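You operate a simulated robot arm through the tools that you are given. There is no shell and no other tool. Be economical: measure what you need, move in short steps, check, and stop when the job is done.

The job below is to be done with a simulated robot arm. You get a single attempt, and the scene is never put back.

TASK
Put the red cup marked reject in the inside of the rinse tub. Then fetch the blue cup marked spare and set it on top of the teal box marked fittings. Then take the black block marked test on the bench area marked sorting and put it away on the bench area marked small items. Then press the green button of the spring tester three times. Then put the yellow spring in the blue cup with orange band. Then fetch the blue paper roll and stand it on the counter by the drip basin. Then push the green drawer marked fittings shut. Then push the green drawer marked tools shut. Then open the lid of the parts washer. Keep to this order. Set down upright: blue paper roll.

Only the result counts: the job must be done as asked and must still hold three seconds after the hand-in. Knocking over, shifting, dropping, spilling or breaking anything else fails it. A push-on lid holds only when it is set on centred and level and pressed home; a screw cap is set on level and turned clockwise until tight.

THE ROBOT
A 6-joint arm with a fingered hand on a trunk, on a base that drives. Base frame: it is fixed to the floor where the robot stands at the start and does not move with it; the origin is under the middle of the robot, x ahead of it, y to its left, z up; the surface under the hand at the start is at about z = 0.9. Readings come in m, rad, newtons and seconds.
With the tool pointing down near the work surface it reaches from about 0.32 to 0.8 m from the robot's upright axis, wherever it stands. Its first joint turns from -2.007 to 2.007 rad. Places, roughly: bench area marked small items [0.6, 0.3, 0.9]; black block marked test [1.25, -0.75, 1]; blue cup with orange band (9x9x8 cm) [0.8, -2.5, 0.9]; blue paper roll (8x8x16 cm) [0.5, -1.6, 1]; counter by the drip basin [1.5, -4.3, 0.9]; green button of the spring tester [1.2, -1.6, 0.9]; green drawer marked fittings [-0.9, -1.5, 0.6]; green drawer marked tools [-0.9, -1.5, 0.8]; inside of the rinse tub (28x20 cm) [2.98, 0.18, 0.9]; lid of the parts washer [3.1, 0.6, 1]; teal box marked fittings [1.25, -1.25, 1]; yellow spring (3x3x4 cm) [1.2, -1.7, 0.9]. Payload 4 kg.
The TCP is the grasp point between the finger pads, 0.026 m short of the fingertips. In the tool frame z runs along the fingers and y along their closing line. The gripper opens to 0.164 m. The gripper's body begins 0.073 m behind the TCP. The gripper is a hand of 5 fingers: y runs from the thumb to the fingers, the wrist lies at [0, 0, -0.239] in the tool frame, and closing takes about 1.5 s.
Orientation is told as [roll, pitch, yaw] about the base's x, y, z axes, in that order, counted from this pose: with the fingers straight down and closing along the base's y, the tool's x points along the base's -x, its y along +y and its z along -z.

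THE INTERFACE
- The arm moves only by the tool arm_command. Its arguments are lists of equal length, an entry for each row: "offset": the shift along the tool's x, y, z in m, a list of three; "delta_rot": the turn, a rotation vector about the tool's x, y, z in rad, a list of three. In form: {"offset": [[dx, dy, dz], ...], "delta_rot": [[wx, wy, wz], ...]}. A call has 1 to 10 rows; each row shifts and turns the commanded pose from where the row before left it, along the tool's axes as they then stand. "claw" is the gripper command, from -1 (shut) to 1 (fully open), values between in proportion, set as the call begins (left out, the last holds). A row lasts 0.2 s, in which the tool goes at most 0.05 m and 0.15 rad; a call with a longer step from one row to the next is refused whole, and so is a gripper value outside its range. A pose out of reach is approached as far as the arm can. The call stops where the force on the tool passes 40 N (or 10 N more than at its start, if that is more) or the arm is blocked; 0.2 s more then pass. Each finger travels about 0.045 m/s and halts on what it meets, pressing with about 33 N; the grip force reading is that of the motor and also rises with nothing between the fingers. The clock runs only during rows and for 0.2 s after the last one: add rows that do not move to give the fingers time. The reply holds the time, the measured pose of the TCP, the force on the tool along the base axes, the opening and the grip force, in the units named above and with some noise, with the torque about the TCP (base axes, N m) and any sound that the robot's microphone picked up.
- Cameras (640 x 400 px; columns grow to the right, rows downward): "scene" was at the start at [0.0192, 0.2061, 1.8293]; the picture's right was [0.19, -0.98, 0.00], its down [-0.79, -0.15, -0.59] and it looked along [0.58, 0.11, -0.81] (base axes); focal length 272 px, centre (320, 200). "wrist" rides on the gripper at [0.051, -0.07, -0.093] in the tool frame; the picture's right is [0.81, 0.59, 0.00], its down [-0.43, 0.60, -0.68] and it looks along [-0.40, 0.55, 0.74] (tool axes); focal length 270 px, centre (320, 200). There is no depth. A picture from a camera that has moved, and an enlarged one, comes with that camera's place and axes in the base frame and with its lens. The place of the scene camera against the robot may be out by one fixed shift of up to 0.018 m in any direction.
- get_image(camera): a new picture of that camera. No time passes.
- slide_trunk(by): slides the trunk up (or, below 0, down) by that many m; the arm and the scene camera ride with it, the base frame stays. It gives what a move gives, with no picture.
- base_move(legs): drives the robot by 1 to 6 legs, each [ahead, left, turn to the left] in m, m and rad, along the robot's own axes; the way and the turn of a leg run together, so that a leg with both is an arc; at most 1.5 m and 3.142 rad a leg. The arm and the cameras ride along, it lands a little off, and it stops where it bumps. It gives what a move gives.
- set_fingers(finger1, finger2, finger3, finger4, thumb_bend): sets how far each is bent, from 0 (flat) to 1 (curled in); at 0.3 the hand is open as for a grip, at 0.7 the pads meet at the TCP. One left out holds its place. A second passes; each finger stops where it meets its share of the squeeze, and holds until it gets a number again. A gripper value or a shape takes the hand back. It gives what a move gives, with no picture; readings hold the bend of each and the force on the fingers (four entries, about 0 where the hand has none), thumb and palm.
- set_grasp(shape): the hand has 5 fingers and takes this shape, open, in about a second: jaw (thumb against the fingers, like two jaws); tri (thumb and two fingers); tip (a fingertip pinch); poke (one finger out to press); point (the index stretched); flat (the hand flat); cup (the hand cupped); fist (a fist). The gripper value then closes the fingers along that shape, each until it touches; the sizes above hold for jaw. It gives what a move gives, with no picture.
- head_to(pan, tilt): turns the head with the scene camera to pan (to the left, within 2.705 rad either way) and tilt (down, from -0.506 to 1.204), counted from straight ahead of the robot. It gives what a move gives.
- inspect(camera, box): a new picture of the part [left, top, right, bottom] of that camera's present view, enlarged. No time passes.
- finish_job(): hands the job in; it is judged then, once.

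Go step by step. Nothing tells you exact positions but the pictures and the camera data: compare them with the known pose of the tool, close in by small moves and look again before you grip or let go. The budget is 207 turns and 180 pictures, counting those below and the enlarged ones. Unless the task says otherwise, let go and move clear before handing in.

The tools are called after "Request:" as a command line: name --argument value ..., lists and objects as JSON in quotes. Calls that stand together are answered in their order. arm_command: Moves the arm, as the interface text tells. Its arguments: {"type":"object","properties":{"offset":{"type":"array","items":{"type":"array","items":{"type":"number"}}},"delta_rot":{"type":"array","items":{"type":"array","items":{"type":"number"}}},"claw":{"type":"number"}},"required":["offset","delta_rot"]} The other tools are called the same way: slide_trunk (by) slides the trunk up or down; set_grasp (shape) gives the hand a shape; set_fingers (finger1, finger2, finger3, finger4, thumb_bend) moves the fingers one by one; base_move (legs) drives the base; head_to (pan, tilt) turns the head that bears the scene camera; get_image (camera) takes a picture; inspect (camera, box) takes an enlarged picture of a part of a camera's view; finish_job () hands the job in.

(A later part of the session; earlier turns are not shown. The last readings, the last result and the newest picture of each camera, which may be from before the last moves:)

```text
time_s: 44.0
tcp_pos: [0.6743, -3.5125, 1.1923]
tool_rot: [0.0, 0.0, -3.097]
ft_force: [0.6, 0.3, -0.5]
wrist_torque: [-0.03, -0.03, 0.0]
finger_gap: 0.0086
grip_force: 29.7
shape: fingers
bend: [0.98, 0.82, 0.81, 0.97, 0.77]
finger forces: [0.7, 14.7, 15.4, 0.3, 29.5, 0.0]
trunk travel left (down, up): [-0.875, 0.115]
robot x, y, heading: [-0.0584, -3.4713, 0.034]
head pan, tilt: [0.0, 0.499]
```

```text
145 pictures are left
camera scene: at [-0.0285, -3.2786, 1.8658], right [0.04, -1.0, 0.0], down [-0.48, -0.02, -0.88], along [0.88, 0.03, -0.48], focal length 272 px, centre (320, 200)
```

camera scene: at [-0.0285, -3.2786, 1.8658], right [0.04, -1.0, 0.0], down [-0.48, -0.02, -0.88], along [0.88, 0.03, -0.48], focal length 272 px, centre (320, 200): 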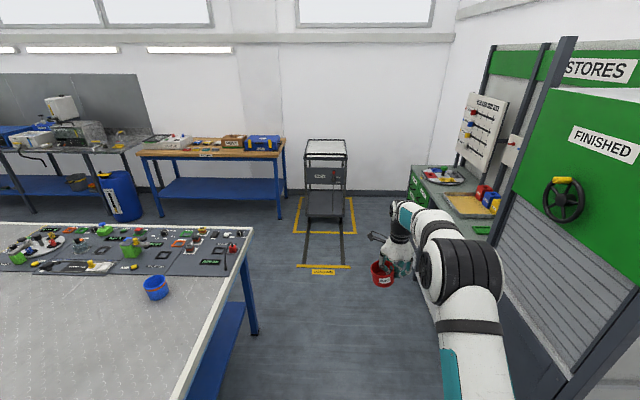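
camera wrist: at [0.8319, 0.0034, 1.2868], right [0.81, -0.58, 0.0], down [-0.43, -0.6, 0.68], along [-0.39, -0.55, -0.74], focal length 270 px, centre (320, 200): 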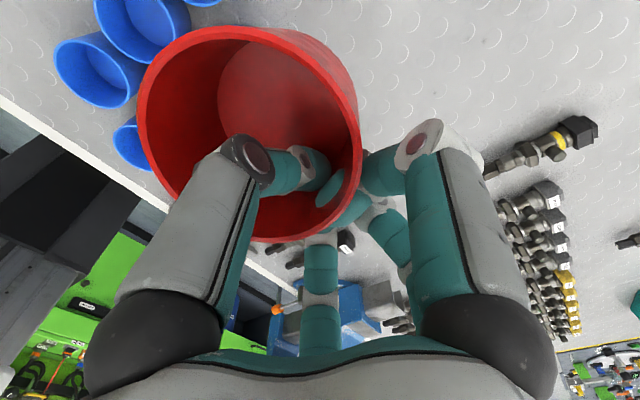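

The drive went well (arm tuck was refused). I'll tuck the arm with smaller steps, correct heading, and go on.

Request:
arm_command --offset '[[-0.04, 0, -0.025], [-0.04, 0, -0.025], [-0.04, 0, -0.025], [-0.04, 0, -0.025], [-0.04, 0, 0]]' --delta_rot '[[0, 0, 0], [0, 0, 0], [0, 0, 0], [0, 0, 0], [0, 0, 0]]'

Request:
base_move --legs '[[1.1, 0, -0.03], [0.95, 0, 0], [0, 1.5, 0], [0, 1.5, 0], [0, 0.3, 0]]'

Request:
head_to --pan 0.2 --tilt 0.6

Request:
get_image --camera "scene"

```text
time_s: 45.1
tcp_pos: [0.4735, -3.5211, 1.2939]
tool_rot: [-0.001, 0.001, -3.095]
ft_force: [0.6, -1.1, -0.3]
wrist_torque: [-0.04, -0.01, -0.01]
finger_gap: 0.0085
grip_force: 30.2
shape: fingers
bend: [0.98, 0.82, 0.81, 0.97, 0.77]
finger forces: [0.6, 14.7, 15.6, 0.3, 29.3, 0.0]
trunk travel left (down, up): [-0.875, 0.115]
robot x, y, heading: [-0.06, -3.4736, 0.036]
head pan, tilt: [0.0, 0.499]
```

```text
time_s: 71.2
tcp_pos: [2.6548, -0.2595, 1.2912]
tool_rot: [-0.001, -0.001, 3.11]
ft_force: [0.6, 0.8, -0.5]
wrist_torque: [-0.01, 0.0, 0.01]
finger_gap: 0.0087
grip_force: 29.6
shape: fingers
bend: [0.98, 0.82, 0.81, 0.97, 0.77]
finger forces: [0.6, 14.6, 15.6, 0.3, 29.6, 0.0]
trunk travel left (down, up): [-0.875, 0.115]
robot x, y, heading: [2.1245, -0.1724, -0.04]
head pan, tilt: [0.0, 0.499]
```

```text
time_s: 71.9
tcp_pos: [2.6544, -0.2594, 1.2928]
tool_rot: [-0.001, 0.001, 3.111]
ft_force: [0.6, -0.4, -0.2]
wrist_torque: [-0.02, 0.01, -0.03]
finger_gap: 0.0084
grip_force: 31.0
shape: fingers
bend: [0.98, 0.82, 0.81, 0.97, 0.77]
finger forces: [0.7, 14.7, 15.6, 0.3, 29.5, 0.1]
trunk travel left (down, up): [-0.875, 0.115]
robot x, y, heading: [2.1221, -0.1696, -0.04]
head pan, tilt: [0.201, 0.6]
```

```text
144 pictures are left
camera scene: at [2.1653, 0.0379, 1.8568], right [0.16, -0.99, 0.0], down [-0.56, -0.09, -0.83], along [0.81, 0.13, -0.56], focal length 272 px, centre (320, 200)
```

scene: 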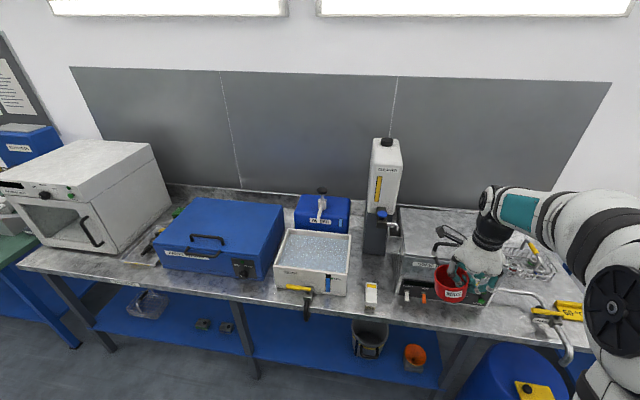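

I see the rinse tub directly ahead-left with the blue parts washer left of it. Inspect both.

Request:
inspect --camera "scene" --box '[140, 180, 400, 330]'

```text
2.46 times, centred on (270, 255) of scene
camera zoom: at [2.1653, 0.0379, 1.8568], right [0.16, -0.99, 0.0], down [-0.56, -0.09, -0.83], along [0.81, 0.13, -0.56], focal length 669 px, centre (443, 65)
```

zoom: 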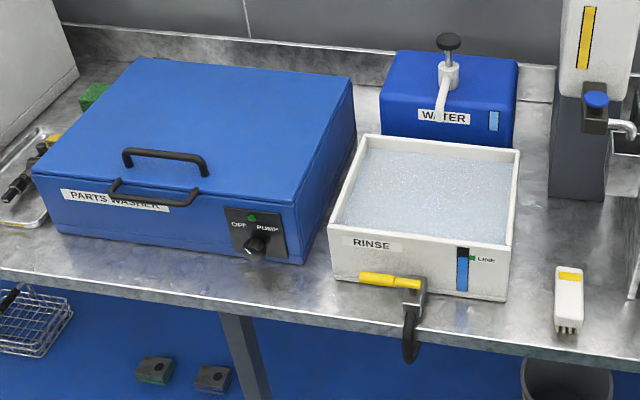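

Rinse tub and parts washer identified. Move the base to face the tub.

Request:
base_move --legs '[[0, 0, 0.04], [0, 0.37, 0], [0.2, 0, 0]]'

Request:
head_to --pan -0.1 --tilt 0.9

Request:
get_image --camera "scene"

Request:
get_image --camera "wrist"

```text
time_s: 75.9
tcp_pos: [2.8593, 0.1334, 1.2924]
tool_rot: [0.002, -0.002, -3.132]
ft_force: [1.0, -0.2, -0.7]
wrist_torque: [0.02, -0.01, -0.02]
finger_gap: 0.0082
grip_force: 30.1
shape: fingers
bend: [0.98, 0.82, 0.81, 0.97, 0.77]
finger forces: [0.5, 14.7, 15.6, 0.3, 29.6, 0.0]
trunk travel left (down, up): [-0.875, 0.115]
robot x, y, heading: [2.325, 0.2012, 0.002]
head pan, tilt: [0.201, 0.6]
```

```text
time_s: 76.7
tcp_pos: [2.8585, 0.1324, 1.2922]
tool_rot: [0.002, 0.0, -3.133]
ft_force: [-0.5, 1.0, -0.5]
wrist_torque: [-0.01, 0.0, -0.01]
finger_gap: 0.0082
grip_force: 30.6
shape: fingers
bend: [0.98, 0.82, 0.81, 0.97, 0.77]
finger forces: [0.6, 14.8, 15.6, 0.3, 29.6, 0.0]
trunk travel left (down, up): [-0.875, 0.115]
robot x, y, heading: [2.3226, 0.2007, -0.005]
head pan, tilt: [-0.099, 0.901]
```

```text
142 pictures are left
camera scene: at [2.3473, 0.3851, 1.832], right [-0.1, -1.0, 0.0], down [-0.78, 0.08, -0.62], along [0.62, -0.06, -0.78], focal length 272 px, centre (320, 200)
```

scene: 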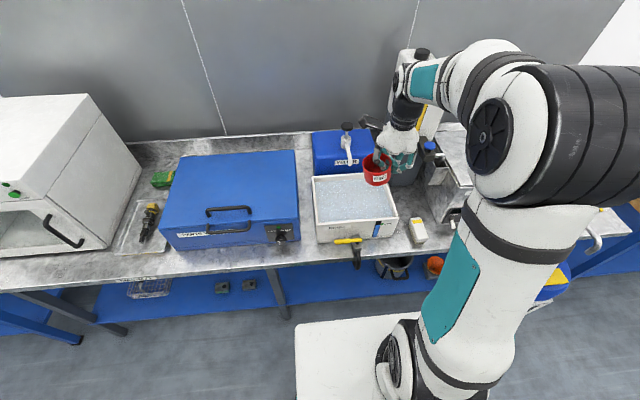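

```text
141 pictures are left
camera wrist: at [2.9094, 0.2022, 1.3855], right [0.81, -0.58, 0.0], down [-0.43, -0.6, 0.68], along [-0.39, -0.55, -0.74], focal length 270 px, centre (320, 200)
```

wrist: 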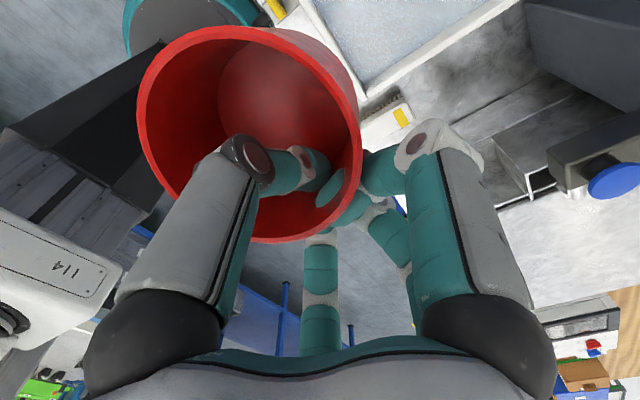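

Move over the tub centre and lower in stages.

Request:
arm_command --offset '[[0.042, -0.006, 0], [0.042, -0.006, 0], [0.042, -0.006, 0], [0, 0, 0.045], [0, 0, 0.045], [0, 0, 0.045], [0, 0, 0.045]]' --delta_rot '[[0, 0, 0], [0, 0, 0], [0, 0, 0], [0, 0, 0], [0, 0, 0], [0, 0, 0], [0, 0, 0]]'

Request:
inspect --camera "scene" --box '[280, 110, 440, 250]'

Request:
get_image --camera "wrist"

```text
time_s: 78.3
tcp_pos: [2.9866, 0.1517, 1.1099]
tool_rot: [0.0, -0.001, -3.133]
ft_force: [-0.1, 0.6, 0.1]
wrist_torque: [0.0, 0.02, -0.02]
finger_gap: 0.0083
grip_force: 31.1
shape: fingers
bend: [0.98, 0.82, 0.81, 0.97, 0.77]
finger forces: [0.6, 14.7, 15.7, 0.4, 30.3, 0.0]
trunk travel left (down, up): [-0.875, 0.115]
robot x, y, heading: [2.3284, 0.2019, -0.001]
head pan, tilt: [-0.099, 0.901]
```

```text
2.86 times, centred on (360, 180) of scene
camera zoom: at [2.3492, 0.385, 1.832], right [-0.1, -1.0, 0.0], down [-0.78, 0.08, -0.62], along [0.62, -0.06, -0.78], focal length 776 px, centre (206, 257)
```

zoom: 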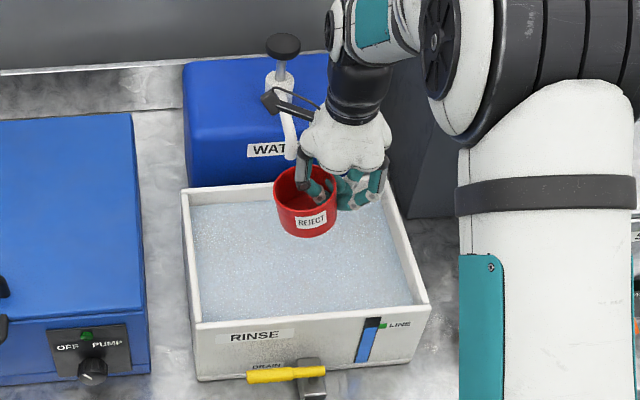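

```text
139 pictures are left
camera wrist: at [3.0375, 0.2215, 1.2032], right [0.81, -0.58, 0.0], down [-0.43, -0.6, 0.68], along [-0.39, -0.55, -0.74], focal length 270 px, centre (320, 200)
```

wrist: 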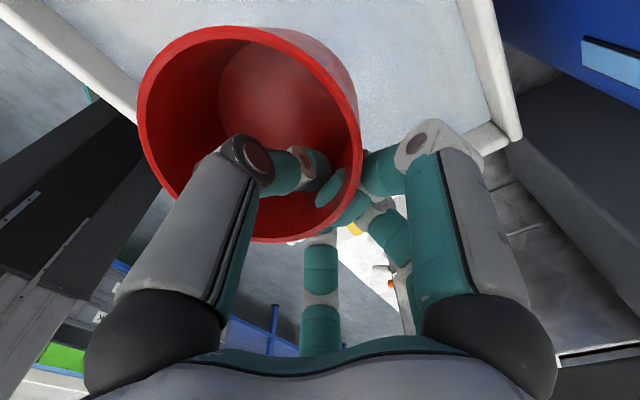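

Cup is over the tub, but the pump spout is close to the wrist camera, so I'll back off 2 cm before lowering.

Request:
arm_command --offset '[[-0.021, 0, 0], [0, 0, 0.03], [0, 0, 0.03], [0, 0, 0.02], [0, 0, 0.02]]' --delta_rot '[[0, 0, 0], [0, 0, 0], [0, 0, 0], [0, 0, 0], [0, 0, 0]]'

Request:
inspect --camera "scene" --box '[280, 110, 440, 250]'

```text
time_s: 79.5
tcp_pos: [2.9624, 0.151, 1.0117]
tool_rot: [0.0, -0.002, -3.133]
ft_force: [0.2, -0.7, -0.1]
wrist_torque: [-0.04, -0.02, 0.0]
finger_gap: 0.0084
grip_force: 31.1
shape: fingers
bend: [0.98, 0.82, 0.81, 0.97, 0.77]
finger forces: [0.6, 14.8, 15.8, 0.4, 30.3, 0.0]
trunk travel left (down, up): [-0.875, 0.115]
robot x, y, heading: [2.3278, 0.2009, -0.001]
head pan, tilt: [-0.099, 0.901]
```

```text
2.86 times, centred on (360, 180) of scene
camera zoom: at [2.3479, 0.385, 1.832], right [-0.1, -1.0, 0.0], down [-0.78, 0.08, -0.62], along [0.62, -0.06, -0.78], focal length 776 px, centre (206, 257)
```

zoom: 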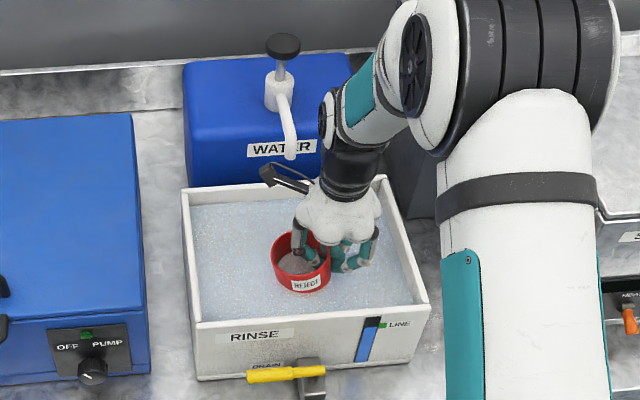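

The cup dips into the tub with no contact yet. Lower more gently until it touches the bottom.

Request:
arm_command --offset '[[0, 0, 0.01], [0, 0, 0.01], [0, 0, 0.01]]' --delta_rot '[[0, 0, 0], [0, 0, 0], [0, 0, 0]]'

Request:
inspect --camera "scene" --box '[280, 110, 440, 250]'

```text
time_s: 80.3
tcp_pos: [2.963, 0.1507, 0.9807]
tool_rot: [0.0, -0.002, -3.132]
ft_force: [0.1, 0.1, -0.3]
wrist_torque: [-0.05, 0.04, 0.01]
finger_gap: 0.0083
grip_force: 31.2
shape: fingers
bend: [0.98, 0.82, 0.81, 0.97, 0.77]
finger forces: [0.7, 14.8, 15.8, 0.4, 30.4, 0.0]
trunk travel left (down, up): [-0.875, 0.115]
robot x, y, heading: [2.3238, 0.2016, 0.003]
head pan, tilt: [-0.099, 0.901]
```

```text
2.86 times, centred on (360, 180) of scene
camera zoom: at [2.348, 0.385, 1.832], right [-0.1, -1.0, 0.0], down [-0.78, 0.08, -0.62], along [0.62, -0.06, -0.78], focal length 776 px, centre (206, 257)
```

zoom: 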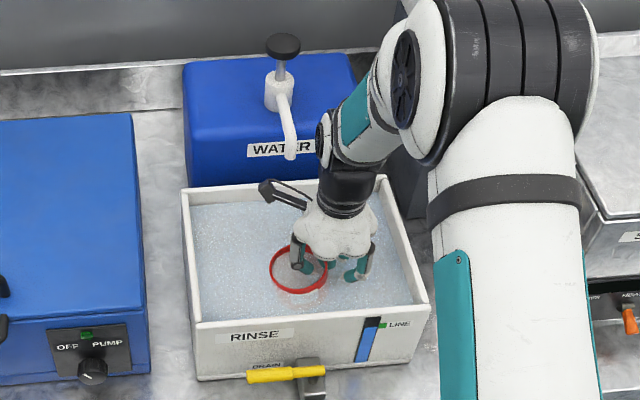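

The rim is at the water surface; a little lower, then open.

Request:
arm_command --offset '[[0, 0, 0.007], [0, 0, 0.007], [0, 0, 0.004]]' --delta_rot '[[0, 0, 0], [0, 0, 0], [0, 0, 0]]'

Request:
set_fingers --finger2 0.45 --finger3 0.45 --thumb_bend 0.55

Request:
inspect --camera "scene" --box '[280, 110, 440, 250]'

```text
time_s: 81.1
tcp_pos: [2.9619, 0.1516, 0.9636]
tool_rot: [-0.001, 0.0, -3.133]
ft_force: [0.4, 0.6, 0.8]
wrist_torque: [0.0, 0.01, -0.03]
finger_gap: 0.0081
grip_force: 31.1
shape: fingers
bend: [0.98, 0.82, 0.81, 0.97, 0.77]
finger forces: [0.6, 14.9, 15.9, 0.4, 30.5, 0.0]
trunk travel left (down, up): [-0.875, 0.115]
robot x, y, heading: [2.3282, 0.2003, 0.005]
head pan, tilt: [-0.099, 0.901]
```

```text
time_s: 82.1
tcp_pos: [2.9632, 0.1512, 0.9652]
tool_rot: [-0.001, 0.001, -3.132]
ft_force: [0.3, 0.5, 0.7]
wrist_torque: [0.01, -0.03, -0.01]
finger_gap: 0.0369
grip_force: 0.0
shape: fingers
bend: [0.97, 0.45, 0.45, 0.97, 0.55]
finger forces: [0.0, 0.0, 0.0, 0.1, 0.1, 0.1]
trunk travel left (down, up): [-0.875, 0.115]
robot x, y, heading: [2.3276, 0.2017, 0.001]
head pan, tilt: [-0.099, 0.901]
```

```text
2.86 times, centred on (360, 180) of scene
camera zoom: at [2.3474, 0.385, 1.832], right [-0.1, -1.0, 0.0], down [-0.78, 0.08, -0.62], along [0.62, -0.06, -0.78], focal length 776 px, centre (206, 257)
```

zoom: 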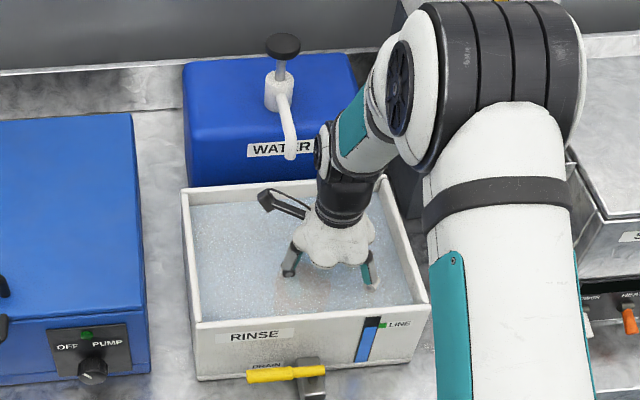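

Released; rise straight out and check.

Request:
arm_command --offset '[[0, 0, -0.02], [0, 0, -0.04], [0, 0, -0.05], [0, 0, -0.05], [0, 0, -0.05], [0, 0, -0.05], [0, 0, -0.05], [-0.05, 0, 0], [-0.05, 0, 0]]' --delta_rot '[[0, 0, 0], [0, 0, 0], [0, 0, 0], [0, 0, 0], [0, 0, 0], [0, 0, 0], [0, 0, 0], [0, 0, 0], [0, 0, 0]]'

Request:
inspect --camera "scene" --box '[280, 110, 440, 250]'

```text
time_s: 84.1
tcp_pos: [2.8609, 0.1499, 1.2773]
tool_rot: [0.001, 0.001, -3.133]
ft_force: [-0.4, -0.6, -0.6]
wrist_torque: [0.01, 0.0, -0.06]
finger_gap: 0.0368
grip_force: 0.0
shape: fingers
bend: [0.97, 0.45, 0.45, 0.97, 0.55]
finger forces: [0.0, 0.0, 0.1, 0.0, 0.0, 0.0]
trunk travel left (down, up): [-0.875, 0.115]
robot x, y, heading: [2.3233, 0.2004, 0.003]
head pan, tilt: [-0.099, 0.901]
```

```text
2.86 times, centred on (360, 180) of scene
camera zoom: at [2.3452, 0.3851, 1.8319], right [-0.1, -1.0, 0.0], down [-0.78, 0.08, -0.62], along [0.62, -0.06, -0.78], focal length 776 px, centre (206, 257)
```

zoom: 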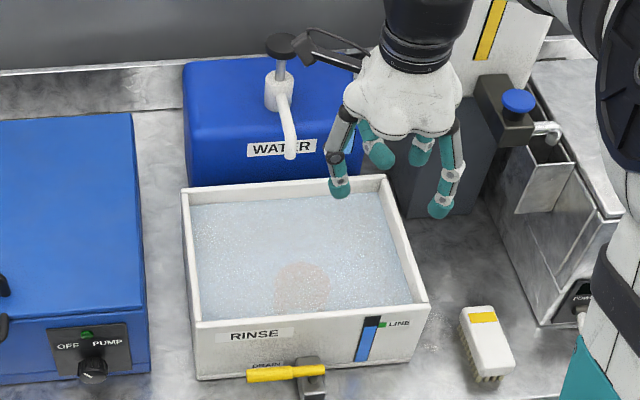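

Red cup lies in the tub. Drive back around to the front for the spare cup.

Request:
base_move --legs '[[-0.3, 0, 0], [0, -1.5, 0], [0, -1.5, 0], [0, -0.62, 0]]'

```text
time_s: 103.4
tcp_pos: [2.4684, -3.5155, 1.2757]
tool_rot: [-0.001, 0.0, 3.112]
ft_force: [-0.6, -0.4, 0.2]
wrist_torque: [0.01, 0.02, -0.01]
finger_gap: 0.0369
grip_force: 0.0
shape: fingers
bend: [0.97, 0.45, 0.45, 0.97, 0.55]
finger forces: [0.0, 0.0, 0.0, 0.1, 0.1, 0.0]
trunk travel left (down, up): [-0.875, 0.115]
robot x, y, heading: [1.9326, -3.4449, -0.036]
head pan, tilt: [-0.099, 0.901]
```

Request:
base_move --legs '[[0, 0, 0.036], [-1.05, 0, 0], [-1.03, 0, 0], [0, 1.5, 0], [0, 1.2, 0]]'

```text
time_s: 126.8
tcp_pos: [0.2864, -0.7893, 1.2749]
tool_rot: [0.0, -0.001, -3.092]
ft_force: [-0.6, 0.6, -0.1]
wrist_torque: [-0.04, 0.01, 0.0]
finger_gap: 0.0369
grip_force: 0.0
shape: fingers
bend: [0.97, 0.45, 0.45, 0.97, 0.55]
finger forces: [0.1, 0.0, 0.1, 0.0, 0.1, 0.1]
trunk travel left (down, up): [-0.875, 0.115]
robot x, y, heading: [-0.2521, -0.7627, 0.046]
head pan, tilt: [-0.099, 0.901]
```

Request:
base_move --legs '[[0, 0, -0.046], [0, 0.75, 0], [0.2, 0, 0]]'

Request:
head_to --pan -0.1 --tilt 1.0

Request:
get_image --camera "scene"

Request:
get_image --camera "wrist"

```text
time_s: 132.4
tcp_pos: [0.4907, -0.0813, 1.2754]
tool_rot: [-0.001, -0.001, -3.14]
ft_force: [1.0, 0.5, 0.1]
wrist_torque: [-0.05, 0.0, 0.02]
finger_gap: 0.0368
grip_force: 0.1
shape: fingers
bend: [0.97, 0.45, 0.45, 0.97, 0.55]
finger forces: [0.0, 0.0, 0.0, 0.1, 0.1, 0.0]
trunk travel left (down, up): [-0.875, 0.115]
robot x, y, heading: [-0.0498, -0.0219, -0.009]
head pan, tilt: [-0.099, 0.901]
```

```text
time_s: 133.1
tcp_pos: [0.4901, -0.0826, 1.2763]
tool_rot: [0.001, 0.002, -3.14]
ft_force: [0.1, -0.5, 0.0]
wrist_torque: [-0.03, -0.01, -0.01]
finger_gap: 0.037
grip_force: 0.0
shape: fingers
bend: [0.97, 0.45, 0.45, 0.97, 0.55]
finger forces: [0.0, 0.0, 0.0, 0.0, 0.0, 0.0]
trunk travel left (down, up): [-0.875, 0.115]
robot x, y, heading: [-0.0465, -0.027, -0.006]
head pan, tilt: [-0.099, 1.0]
```

```text
134 pictures are left
camera scene: at [-0.0305, 0.1581, 1.8248], right [-0.11, -0.99, 0.0], down [-0.84, 0.09, -0.54], along [0.54, -0.06, -0.84], focal length 272 px, centre (320, 200)
```

scene: 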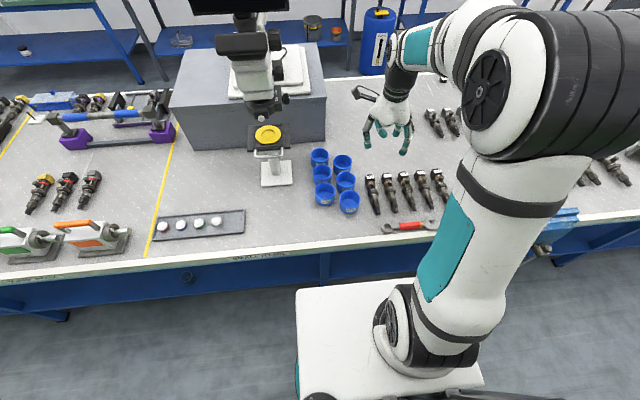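

```text
133 pictures are left
camera wrist: at [0.5414, -0.0123, 1.3687], right [0.81, -0.59, 0.0], down [-0.43, -0.6, 0.68], along [-0.4, -0.55, -0.74], focal length 270 px, centre (320, 200)
```

wrist: 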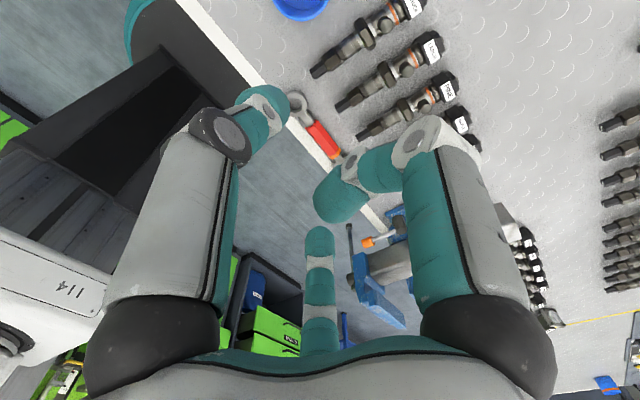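

Request:
inspect --camera "scene" --box '[290, 130, 410, 220]'

Request:
inspect --camera "scene" --box '[140, 200, 330, 300]'

```text
4.44 times, centred on (350, 175) of scene
camera zoom: at [-0.0305, 0.1581, 1.8248], right [-0.11, -0.99, 0.0], down [-0.84, 0.09, -0.54], along [0.54, -0.06, -0.84], focal length 1207 px, centre (187, 311)
```

zoom: 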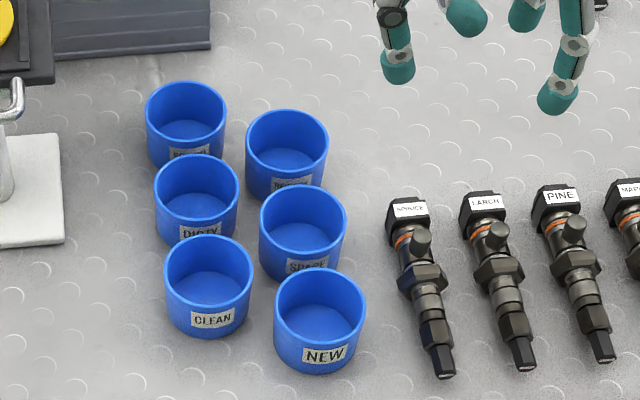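

```text
3.37 times, centred on (235, 250) of scene
camera zoom: at [-0.0305, 0.1581, 1.8248], right [-0.11, -0.99, 0.0], down [-0.84, 0.09, -0.54], along [0.54, -0.06, -0.84], focal length 915 px, centre (606, 32)
```

zoom: 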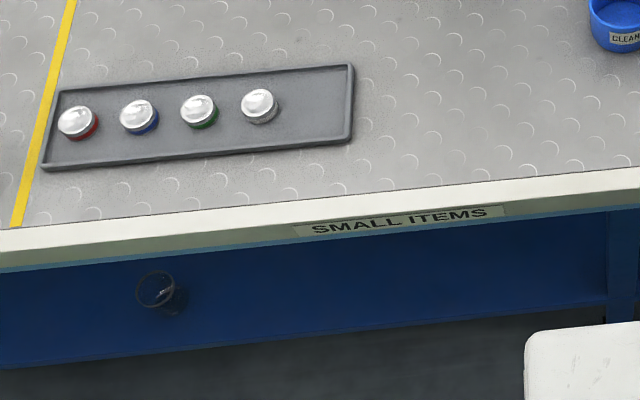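

SPARE cup centre ≈(0.607,−0.017); SPRUCE valve lies close on its right. I'll narrow the finger opening and hover to measure the gap.

Request:
set_fingers --finger2 0.6 --finger3 0.6 --thumb_bend 0.5

Request:
arm_command --offset '[[0.03, -0.005, 0.035], [0.03, -0.005, 0.035], [0.03, -0.005, 0.035], [0.027, -0.005, 0.035], [0, 0, 0.04], [0, 0, 0.04]]' --delta_rot '[[0, 0, 0], [0, 0, 0], [0, 0, 0], [0, 0, 0], [0, 0, 0], [0, 0, 0]]'

Request:
get_image --camera "wrist"

Request:
inspect --camera "scene" --box '[290, 130, 410, 220]'

```text
time_s: 134.1
tcp_pos: [0.49, -0.0825, 1.2761]
tool_rot: [0.001, -0.002, -3.141]
ft_force: [0.1, 0.3, 0.1]
wrist_torque: [0.02, -0.02, 0.0]
finger_gap: 0.0454
grip_force: 0.1
shape: fingers
bend: [0.97, 0.6, 0.6, 0.97, 0.5]
finger forces: [0.1, 0.1, 0.0, 0.0, 0.0, 0.1]
trunk travel left (down, up): [-0.875, 0.115]
robot x, y, heading: [-0.0494, -0.0273, -0.007]
head pan, tilt: [-0.099, 1.0]
```

```text
time_s: 135.5
tcp_pos: [0.6075, -0.0614, 1.0508]
tool_rot: [0.001, -0.003, -3.139]
ft_force: [0.4, -0.3, -0.7]
wrist_torque: [-0.02, -0.03, 0.0]
finger_gap: 0.0457
grip_force: 0.0
shape: fingers
bend: [0.97, 0.6, 0.6, 0.97, 0.5]
finger forces: [0.0, 0.1, 0.1, 0.0, 0.0, 0.0]
trunk travel left (down, up): [-0.875, 0.115]
robot x, y, heading: [-0.0482, -0.0245, -0.008]
head pan, tilt: [-0.099, 1.0]
```

```text
130 pictures are left
camera wrist: at [0.659, 0.008, 1.1441], right [0.81, -0.59, 0.0], down [-0.43, -0.6, 0.68], along [-0.4, -0.55, -0.74], focal length 270 px, centre (320, 200)
```

wrist: 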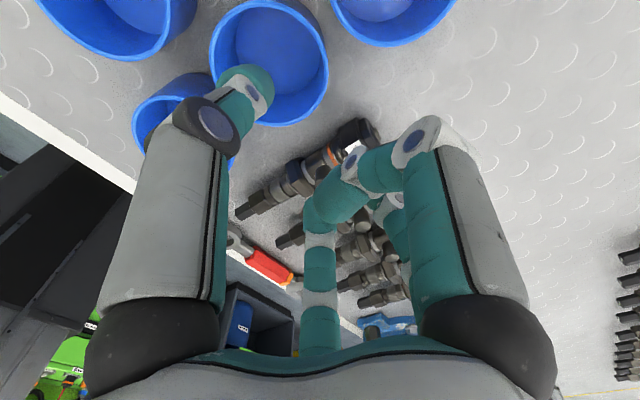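

```text
4.44 times, centred on (350, 175) of scene
camera zoom: at [-0.0288, 0.1582, 1.8248], right [-0.11, -0.99, 0.0], down [-0.84, 0.09, -0.54], along [0.54, -0.06, -0.84], focal length 1207 px, centre (187, 311)
```

zoom: 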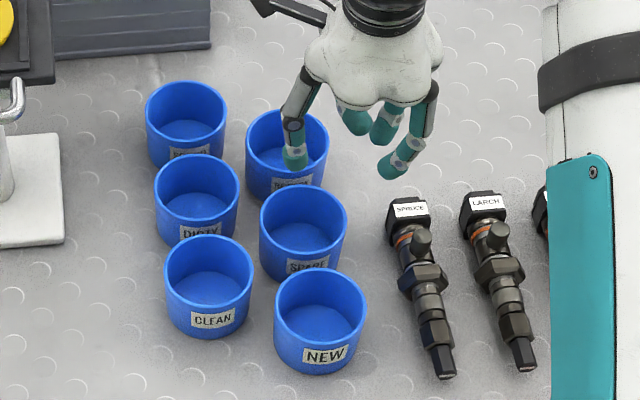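

Cup SPARE centre ≈(0.597,−0.017); gap to SPRUCE about 39 mm. I'll narrow the thumb too, align and descend partly to check.

Request:
set_fingers --thumb_bend 0.6

Request:
arm_command --offset '[[-0.0105, -0.0095, 0.02], [0, 0, 0.035], [0, 0, 0.02]]' --delta_rot '[[0, 0, 0], [0, 0, 0], [0, 0, 0]]'

Request:
get_image --camera "wrist"

Request:
inspect --camera "scene" --box '[310, 130, 400, 200]'

```text
time_s: 136.5
tcp_pos: [0.6065, -0.0611, 1.053]
tool_rot: [0.0, -0.001, -3.139]
ft_force: [0.0, -0.8, -0.3]
wrist_torque: [0.04, 0.03, 0.02]
finger_gap: 0.0288
grip_force: 0.0
shape: fingers
bend: [0.97, 0.6, 0.6, 0.97, 0.6]
finger forces: [0.1, 0.1, 0.1, 0.0, 0.1, 0.1]
trunk travel left (down, up): [-0.875, 0.115]
robot x, y, heading: [-0.0461, -0.0274, -0.007]
head pan, tilt: [-0.099, 1.0]
```

```text
time_s: 137.3
tcp_pos: [0.5943, -0.0525, 0.9802]
tool_rot: [0.001, -0.002, -3.138]
ft_force: [-0.3, -0.4, 0.4]
wrist_torque: [0.0, 0.01, -0.03]
finger_gap: 0.0284
grip_force: 0.0
shape: fingers
bend: [0.97, 0.6, 0.6, 0.97, 0.6]
finger forces: [0.1, 0.1, 0.0, 0.0, 0.0, 0.0]
trunk travel left (down, up): [-0.875, 0.115]
robot x, y, heading: [-0.0468, -0.0262, -0.008]
head pan, tilt: [-0.099, 1.0]
```

```text
128 pictures are left
camera wrist: at [0.6481, 0.0169, 1.0718], right [0.81, -0.59, 0.0], down [-0.43, -0.6, 0.68], along [-0.4, -0.55, -0.74], focal length 270 px, centre (320, 200)
```

wrist: 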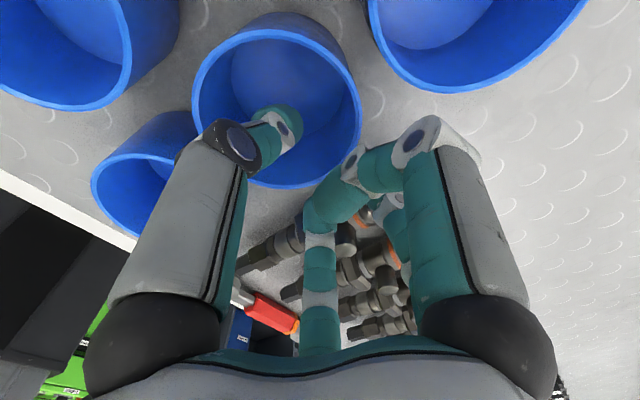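

```text
5.71 times, centred on (355, 165) of scene
camera zoom: at [-0.0302, 0.1584, 1.8248], right [-0.11, -0.99, 0.0], down [-0.84, 0.09, -0.54], along [0.54, -0.06, -0.84], focal length 1552 px, centre (120, 400)
```

zoom: 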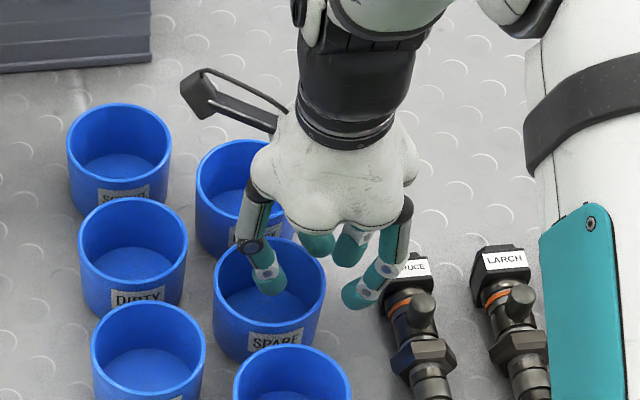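

Thumb is inside and fingers just outside the wall, clear of SPRUCE. Descend and close.

Request:
arm_command --offset '[[0, 0, 0.015], [0, 0, 0.018]]' --delta_rot '[[0, 0, 0], [0, 0, 0]]'

Request:
inspect --camera "scene" --box '[310, 130, 400, 200]'

Request:
get_image --camera "wrist"

```text
time_s: 137.9
tcp_pos: [0.6009, -0.0538, 0.9574]
tool_rot: [-0.001, 0.014, -3.138]
ft_force: [-7.1, 1.3, 27.9]
wrist_torque: [0.15, 0.66, -0.03]
finger_gap: 0.0295
grip_force: 14.0
shape: fingers
bend: [0.98, 0.6, 0.6, 1.0, 0.6]
finger forces: [3.5, 0.1, 0.1, 24.0, 0.0, 0.0]
trunk travel left (down, up): [-0.875, 0.115]
robot x, y, heading: [-0.0478, -0.0243, -0.004]
head pan, tilt: [-0.099, 1.0]
stopped in row 2: the force on the tool passed its limit at 43 N (the readings are from after the stop); the commanded pose is now the measured one
```

```text
5.71 times, centred on (355, 165) of scene
camera zoom: at [-0.033, 0.1582, 1.8252], right [-0.11, -0.99, 0.0], down [-0.84, 0.09, -0.54], along [0.54, -0.06, -0.84], focal length 1552 px, centre (120, 400)
```

zoom: 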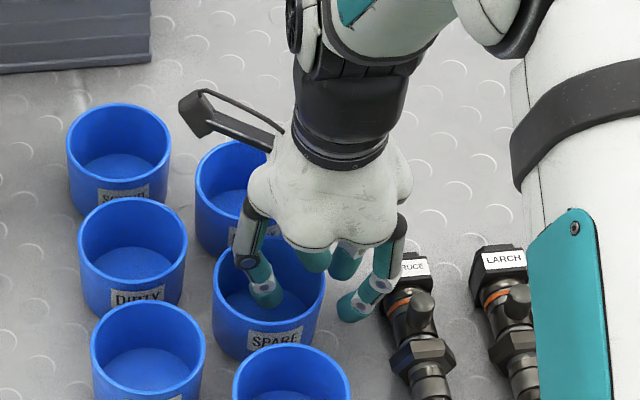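

```text
125 pictures are left
camera wrist: at [0.6508, 0.0165, 1.0514], right [0.81, -0.59, 0.01], down [-0.44, -0.6, 0.67], along [-0.39, -0.55, -0.74], focal length 270 px, centre (320, 200)
```

wrist: 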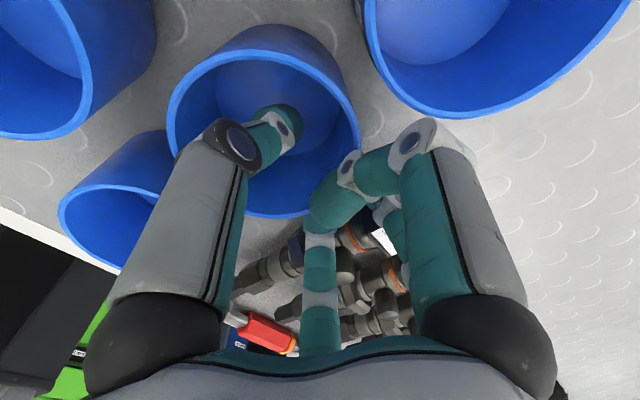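

Curled finger 4 is resting on the rim. I'll rise, shift 8 mm outwards as with the red cup, with fingers slightly more closed.

Request:
arm_command --offset '[[0, 0, -0.025]]' --delta_rot '[[0, 0, 0]]'

Request:
set_fingers --finger2 0.65 --finger3 0.65

Request:
arm_command --offset '[[-0.004, 0.01, 0], [0, 0, 0.015], [0, 0, 0.012]]' --delta_rot '[[0, 0, 0], [0, 0, 0], [0, 0, 0]]'

Request:
inspect --camera "scene" --box '[310, 130, 400, 200]'

```text
time_s: 138.3
tcp_pos: [0.5991, -0.054, 0.9796]
tool_rot: [-0.002, 0.009, -3.14]
ft_force: [-0.6, -1.1, -0.2]
wrist_torque: [-0.01, -0.04, -0.03]
finger_gap: 0.0284
grip_force: 0.0
shape: fingers
bend: [0.97, 0.6, 0.6, 0.98, 0.6]
finger forces: [0.0, 0.0, 0.0, 0.0, 0.1, 0.0]
trunk travel left (down, up): [-0.875, 0.115]
robot x, y, heading: [-0.0492, -0.0299, -0.007]
head pan, tilt: [-0.099, 1.0]
```

```text
time_s: 139.3
tcp_pos: [0.5998, -0.0533, 0.9798]
tool_rot: [-0.001, 0.008, -3.14]
ft_force: [-0.5, -0.1, -0.3]
wrist_torque: [0.0, -0.01, 0.0]
finger_gap: 0.0281
grip_force: 0.0
shape: fingers
bend: [0.97, 0.65, 0.65, 0.98, 0.6]
finger forces: [0.1, 0.0, 0.1, 0.0, 0.0, 0.1]
trunk travel left (down, up): [-0.875, 0.115]
robot x, y, heading: [-0.0513, -0.0278, -0.006]
head pan, tilt: [-0.099, 1.0]
```

```text
time_s: 140.1
tcp_pos: [0.5958, -0.0623, 0.9531]
tool_rot: [0.0, 0.01, -3.14]
ft_force: [0.5, 0.4, -0.7]
wrist_torque: [0.0, -0.01, 0.01]
finger_gap: 0.0284
grip_force: 0.0
shape: fingers
bend: [0.97, 0.65, 0.65, 0.98, 0.6]
finger forces: [0.1, 0.0, 0.1, 0.1, 0.0, 0.0]
trunk travel left (down, up): [-0.875, 0.115]
robot x, y, heading: [-0.0518, -0.0268, -0.004]
head pan, tilt: [-0.099, 1.0]
```

```text
5.71 times, centred on (355, 165) of scene
camera zoom: at [-0.0301, 0.1578, 1.8248], right [-0.11, -0.99, 0.0], down [-0.84, 0.09, -0.54], along [0.54, -0.06, -0.84], focal length 1552 px, centre (120, 400)
```

zoom: 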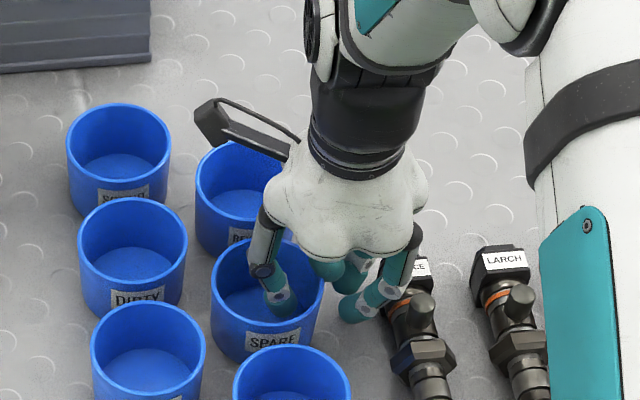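

No contact this time. Lower 8 mm and close.

Request:
arm_command --offset '[[0, 0, 0.008]]' --delta_rot '[[0, 0, 0]]'

Request:
set_fingers --finger2 0.95 --finger3 0.95 --thumb_bend 0.95

Request:
inspect --camera "scene" --box '[310, 130, 400, 200]'

```text
time_s: 140.5
tcp_pos: [0.5956, -0.063, 0.9428]
tool_rot: [0.002, 0.009, -3.139]
ft_force: [-0.6, -0.2, 0.1]
wrist_torque: [-0.01, -0.01, 0.04]
finger_gap: 0.0281
grip_force: 0.0
shape: fingers
bend: [0.97, 0.65, 0.65, 0.98, 0.6]
finger forces: [0.0, 0.0, 0.1, 0.0, 0.0, 0.0]
trunk travel left (down, up): [-0.875, 0.115]
robot x, y, heading: [-0.0509, -0.0256, -0.011]
head pan, tilt: [-0.099, 1.0]
```

```text
time_s: 141.5
tcp_pos: [0.5969, -0.0619, 0.945]
tool_rot: [-0.001, 0.008, -3.141]
ft_force: [0.5, 2.2, 1.5]
wrist_torque: [0.21, -0.01, -0.02]
finger_gap: 0.0109
grip_force: 35.5
shape: fingers
bend: [0.98, 0.83, 0.82, 0.99, 0.75]
finger forces: [0.8, 19.7, 19.9, 0.4, 30.1, 0.0]
trunk travel left (down, up): [-0.875, 0.115]
robot x, y, heading: [-0.0495, -0.0274, -0.009]
head pan, tilt: [-0.099, 1.0]
```

```text
5.71 times, centred on (355, 165) of scene
camera zoom: at [-0.0303, 0.1584, 1.8247], right [-0.11, -0.99, 0.0], down [-0.84, 0.09, -0.54], along [0.54, -0.06, -0.84], focal length 1552 px, centre (120, 400)
```

zoom: 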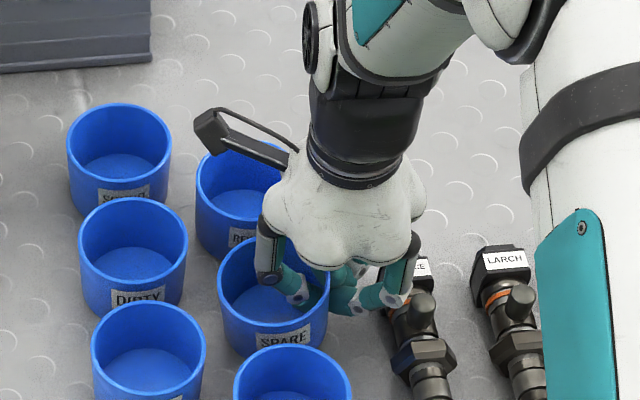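

Gripped. Lift straight up and check neighbours.

Request:
arm_command --offset '[[0, 0, -0.01], [0, 0, -0.02], [0, 0, -0.03], [0, 0, -0.05], [0, 0, -0.05], [0, 0, -0.05], [0, 0, -0.05], [0, 0, -0.05]]' --delta_rot '[[0, 0, 0], [0, 0, 0], [0, 0, 0], [0, 0, 0], [0, 0, 0], [0, 0, 0], [0, 0, 0], [0, 0, 0]]'

Request:
get_image --camera "scene"

Request:
inspect --camera "scene" --box '[290, 130, 410, 220]'

```text
time_s: 143.3
tcp_pos: [0.5911, -0.064, 1.258]
tool_rot: [0.0, 0.01, -3.139]
ft_force: [0.5, 0.0, -0.3]
wrist_torque: [-0.02, -0.01, 0.04]
finger_gap: 0.0096
grip_force: 36.5
shape: fingers
bend: [0.98, 0.83, 0.82, 0.98, 0.75]
finger forces: [0.1, 20.9, 21.9, 0.0, 29.0, 0.0]
trunk travel left (down, up): [-0.875, 0.115]
robot x, y, heading: [-0.0463, -0.0235, -0.005]
head pan, tilt: [-0.099, 1.0]
```

```text
122 pictures are left
camera scene: at [-0.0313, 0.1583, 1.8247], right [-0.11, -0.99, 0.0], down [-0.84, 0.09, -0.54], along [0.54, -0.06, -0.84], focal length 272 px, centre (320, 200)
```

scene: 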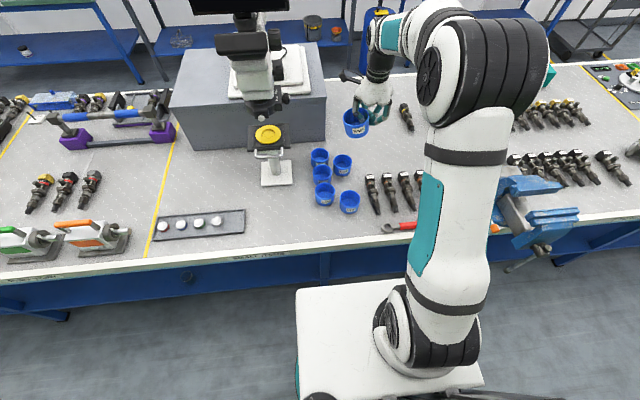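

```text
4.44 times, centred on (350, 175) of scene
camera zoom: at [-0.0313, 0.1583, 1.8247], right [-0.11, -0.99, 0.0], down [-0.84, 0.09, -0.54], along [0.54, -0.06, -0.84], focal length 1207 px, centre (187, 311)
```

zoom: 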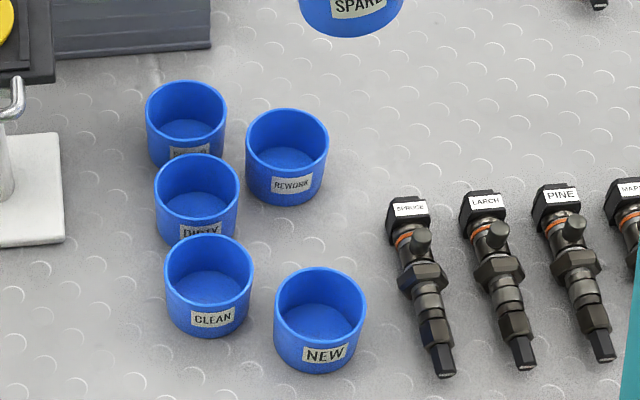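

Spare cup lifted, neighbours undisturbed. Tuck and drive round to the back of the bench.

Request:
arm_command --offset '[[-0.04, 0, -0.01], [-0.04, 0, -0.01], [-0.03, 0, -0.01]]' --delta_rot '[[0, 0, 0], [0, 0, 0], [0, 0, 0]]'

Request:
base_move --legs '[[-0.12, 0, 0], [0, -1.5, 0], [0, -1.5, 0], [0, -0.36, 0]]'

```text
time_s: 144.1
tcp_pos: [0.4797, -0.0644, 1.2869]
tool_rot: [0.0, 0.011, -3.139]
ft_force: [0.3, 0.2, 0.0]
wrist_torque: [-0.04, -0.01, 0.02]
finger_gap: 0.0093
grip_force: 35.9
shape: fingers
bend: [0.98, 0.83, 0.82, 0.98, 0.75]
finger forces: [0.2, 20.8, 22.0, 0.1, 29.1, 0.0]
trunk travel left (down, up): [-0.875, 0.115]
robot x, y, heading: [-0.0496, -0.0275, -0.009]
head pan, tilt: [-0.099, 1.0]
```

```text
time_s: 161.6
tcp_pos: [0.3657, -3.4612, 1.2841]
tool_rot: [0.001, 0.009, -3.116]
ft_force: [0.1, 0.1, -0.8]
wrist_torque: [-0.02, 0.02, 0.0]
finger_gap: 0.0095
grip_force: 36.1
shape: fingers
bend: [0.98, 0.83, 0.82, 0.98, 0.75]
finger forces: [0.2, 20.9, 21.9, 0.1, 29.1, 0.0]
trunk travel left (down, up): [-0.875, 0.115]
robot x, y, heading: [-0.1645, -3.4405, 0.014]
head pan, tilt: [-0.099, 1.0]
```

Request:
base_move --legs '[[1.1, 0, -0.014], [1.08, 0, 0], [0, 0.9, 0], [0, 0, 1.571], [0, 0, 1.571]]'

```text
time_s: 184.4
tcp_pos: [1.5085, -2.4587, 1.2851]
tool_rot: [-0.001, 0.011, -0.025]
ft_force: [0.6, -0.3, -0.1]
wrist_torque: [0.04, 0.0, 0.0]
finger_gap: 0.0093
grip_force: 36.0
shape: fingers
bend: [0.98, 0.83, 0.82, 0.98, 0.76]
finger forces: [0.0, 21.2, 22.2, 0.3, 28.6, 0.1]
trunk travel left (down, up): [-0.875, 0.115]
robot x, y, heading: [2.0334, -2.5117, 3.106]
head pan, tilt: [-0.099, 1.0]
```

Request:
base_move --legs '[[0, 0, 0.035], [0, -1.2, 0], [0.08, 0, 0]]'

Request:
head_to --pan 0.0 --tilt 0.8

Request:
get_image --camera "scene"

```text
time_s: 191.5
tcp_pos: [1.423, -1.2826, 1.2849]
tool_rot: [0.002, 0.007, 0.011]
ft_force: [-0.4, 0.0, -0.4]
wrist_torque: [0.02, -0.03, 0.01]
finger_gap: 0.009
grip_force: 36.5
shape: fingers
bend: [0.98, 0.83, 0.82, 0.98, 0.76]
finger forces: [0.1, 21.3, 22.2, 0.3, 28.6, 0.1]
trunk travel left (down, up): [-0.875, 0.115]
robot x, y, heading: [1.9521, -1.3124, -3.136]
head pan, tilt: [-0.099, 1.0]
```

```text
time_s: 192.2
tcp_pos: [1.4252, -1.2819, 1.2858]
tool_rot: [-0.001, 0.011, 0.014]
ft_force: [0.4, -0.6, -0.9]
wrist_torque: [-0.01, 0.03, -0.01]
finger_gap: 0.0092
grip_force: 36.5
shape: fingers
bend: [0.98, 0.83, 0.82, 0.98, 0.76]
finger forces: [0.0, 21.2, 22.1, 0.1, 28.6, 0.1]
trunk travel left (down, up): [-0.875, 0.115]
robot x, y, heading: [1.956, -1.3157, -3.134]
head pan, tilt: [0.0, 0.799]
```

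```text
120 pictures are left
camera scene: at [1.9419, -1.4914, 1.8398], right [0.0, 1.0, 0.0], down [0.72, 0.0, -0.7], along [-0.7, 0.0, -0.72], focal length 272 px, centre (320, 200)
```

scene: 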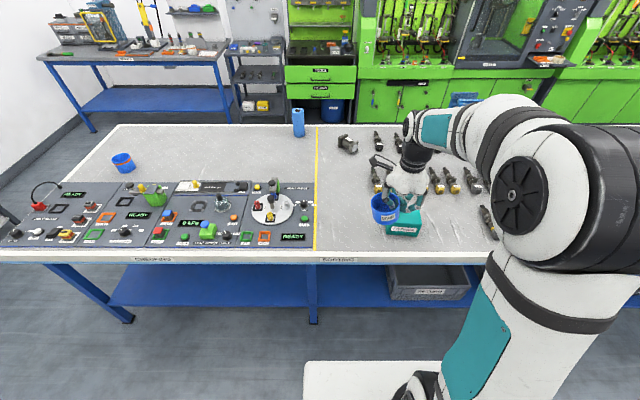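

The teal box is right below the cup in view. Inspect closely.

Request:
inspect --camera "scene" --box '[330, 130, 490, 260]'

Request:
get_image --camera "wrist"

Request:
inspect --camera "scene" --box '[0, 150, 320, 270]'

```text
3.08 times, centred on (410, 195) of scene
camera zoom: at [1.9419, -1.4914, 1.8398], right [0.0, 1.0, 0.0], down [0.72, 0.0, -0.7], along [-0.7, 0.0, -0.72], focal length 836 px, centre (43, 215)
```

zoom: 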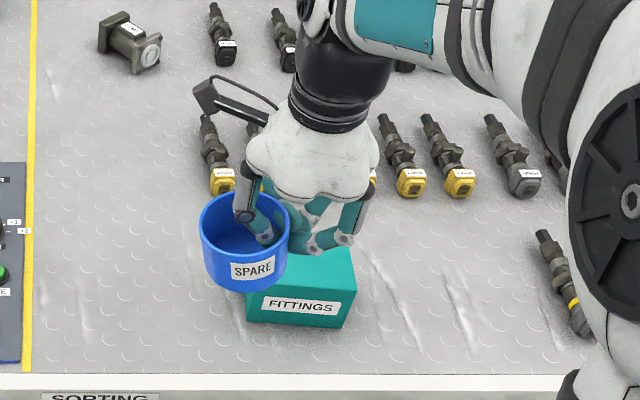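

```text
118 pictures are left
camera wrist: at [1.3772, -1.352, 1.3781], right [-0.82, 0.58, 0.01], down [0.43, 0.6, 0.67], along [0.38, 0.55, -0.74], focal length 270 px, centre (320, 200)
```

wrist: 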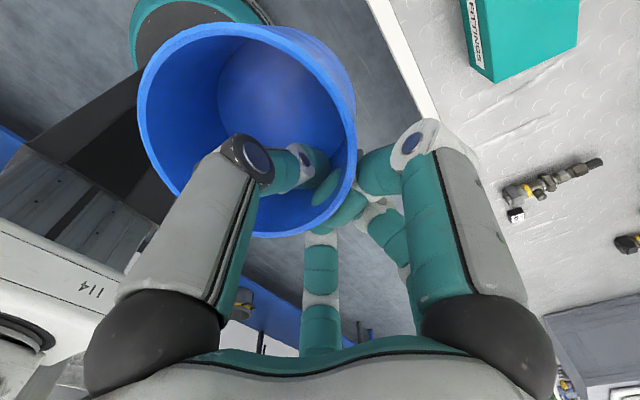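

```text
2.00 times, centred on (160, 210) of scene
camera zoom: at [1.9419, -1.4914, 1.8398], right [0.0, 1.0, 0.0], down [0.72, 0.0, -0.7], along [-0.7, 0.0, -0.72], focal length 543 px, centre (640, 180)
```

zoom: 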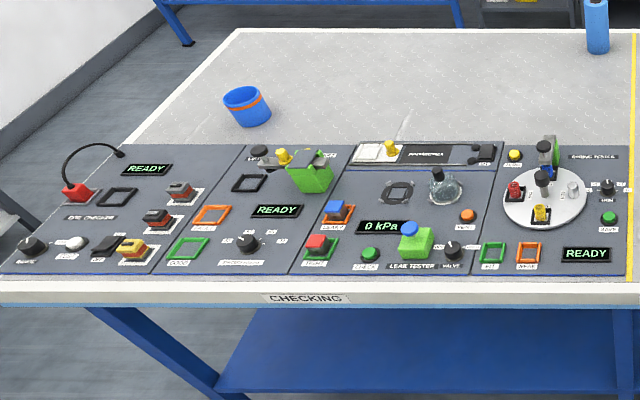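

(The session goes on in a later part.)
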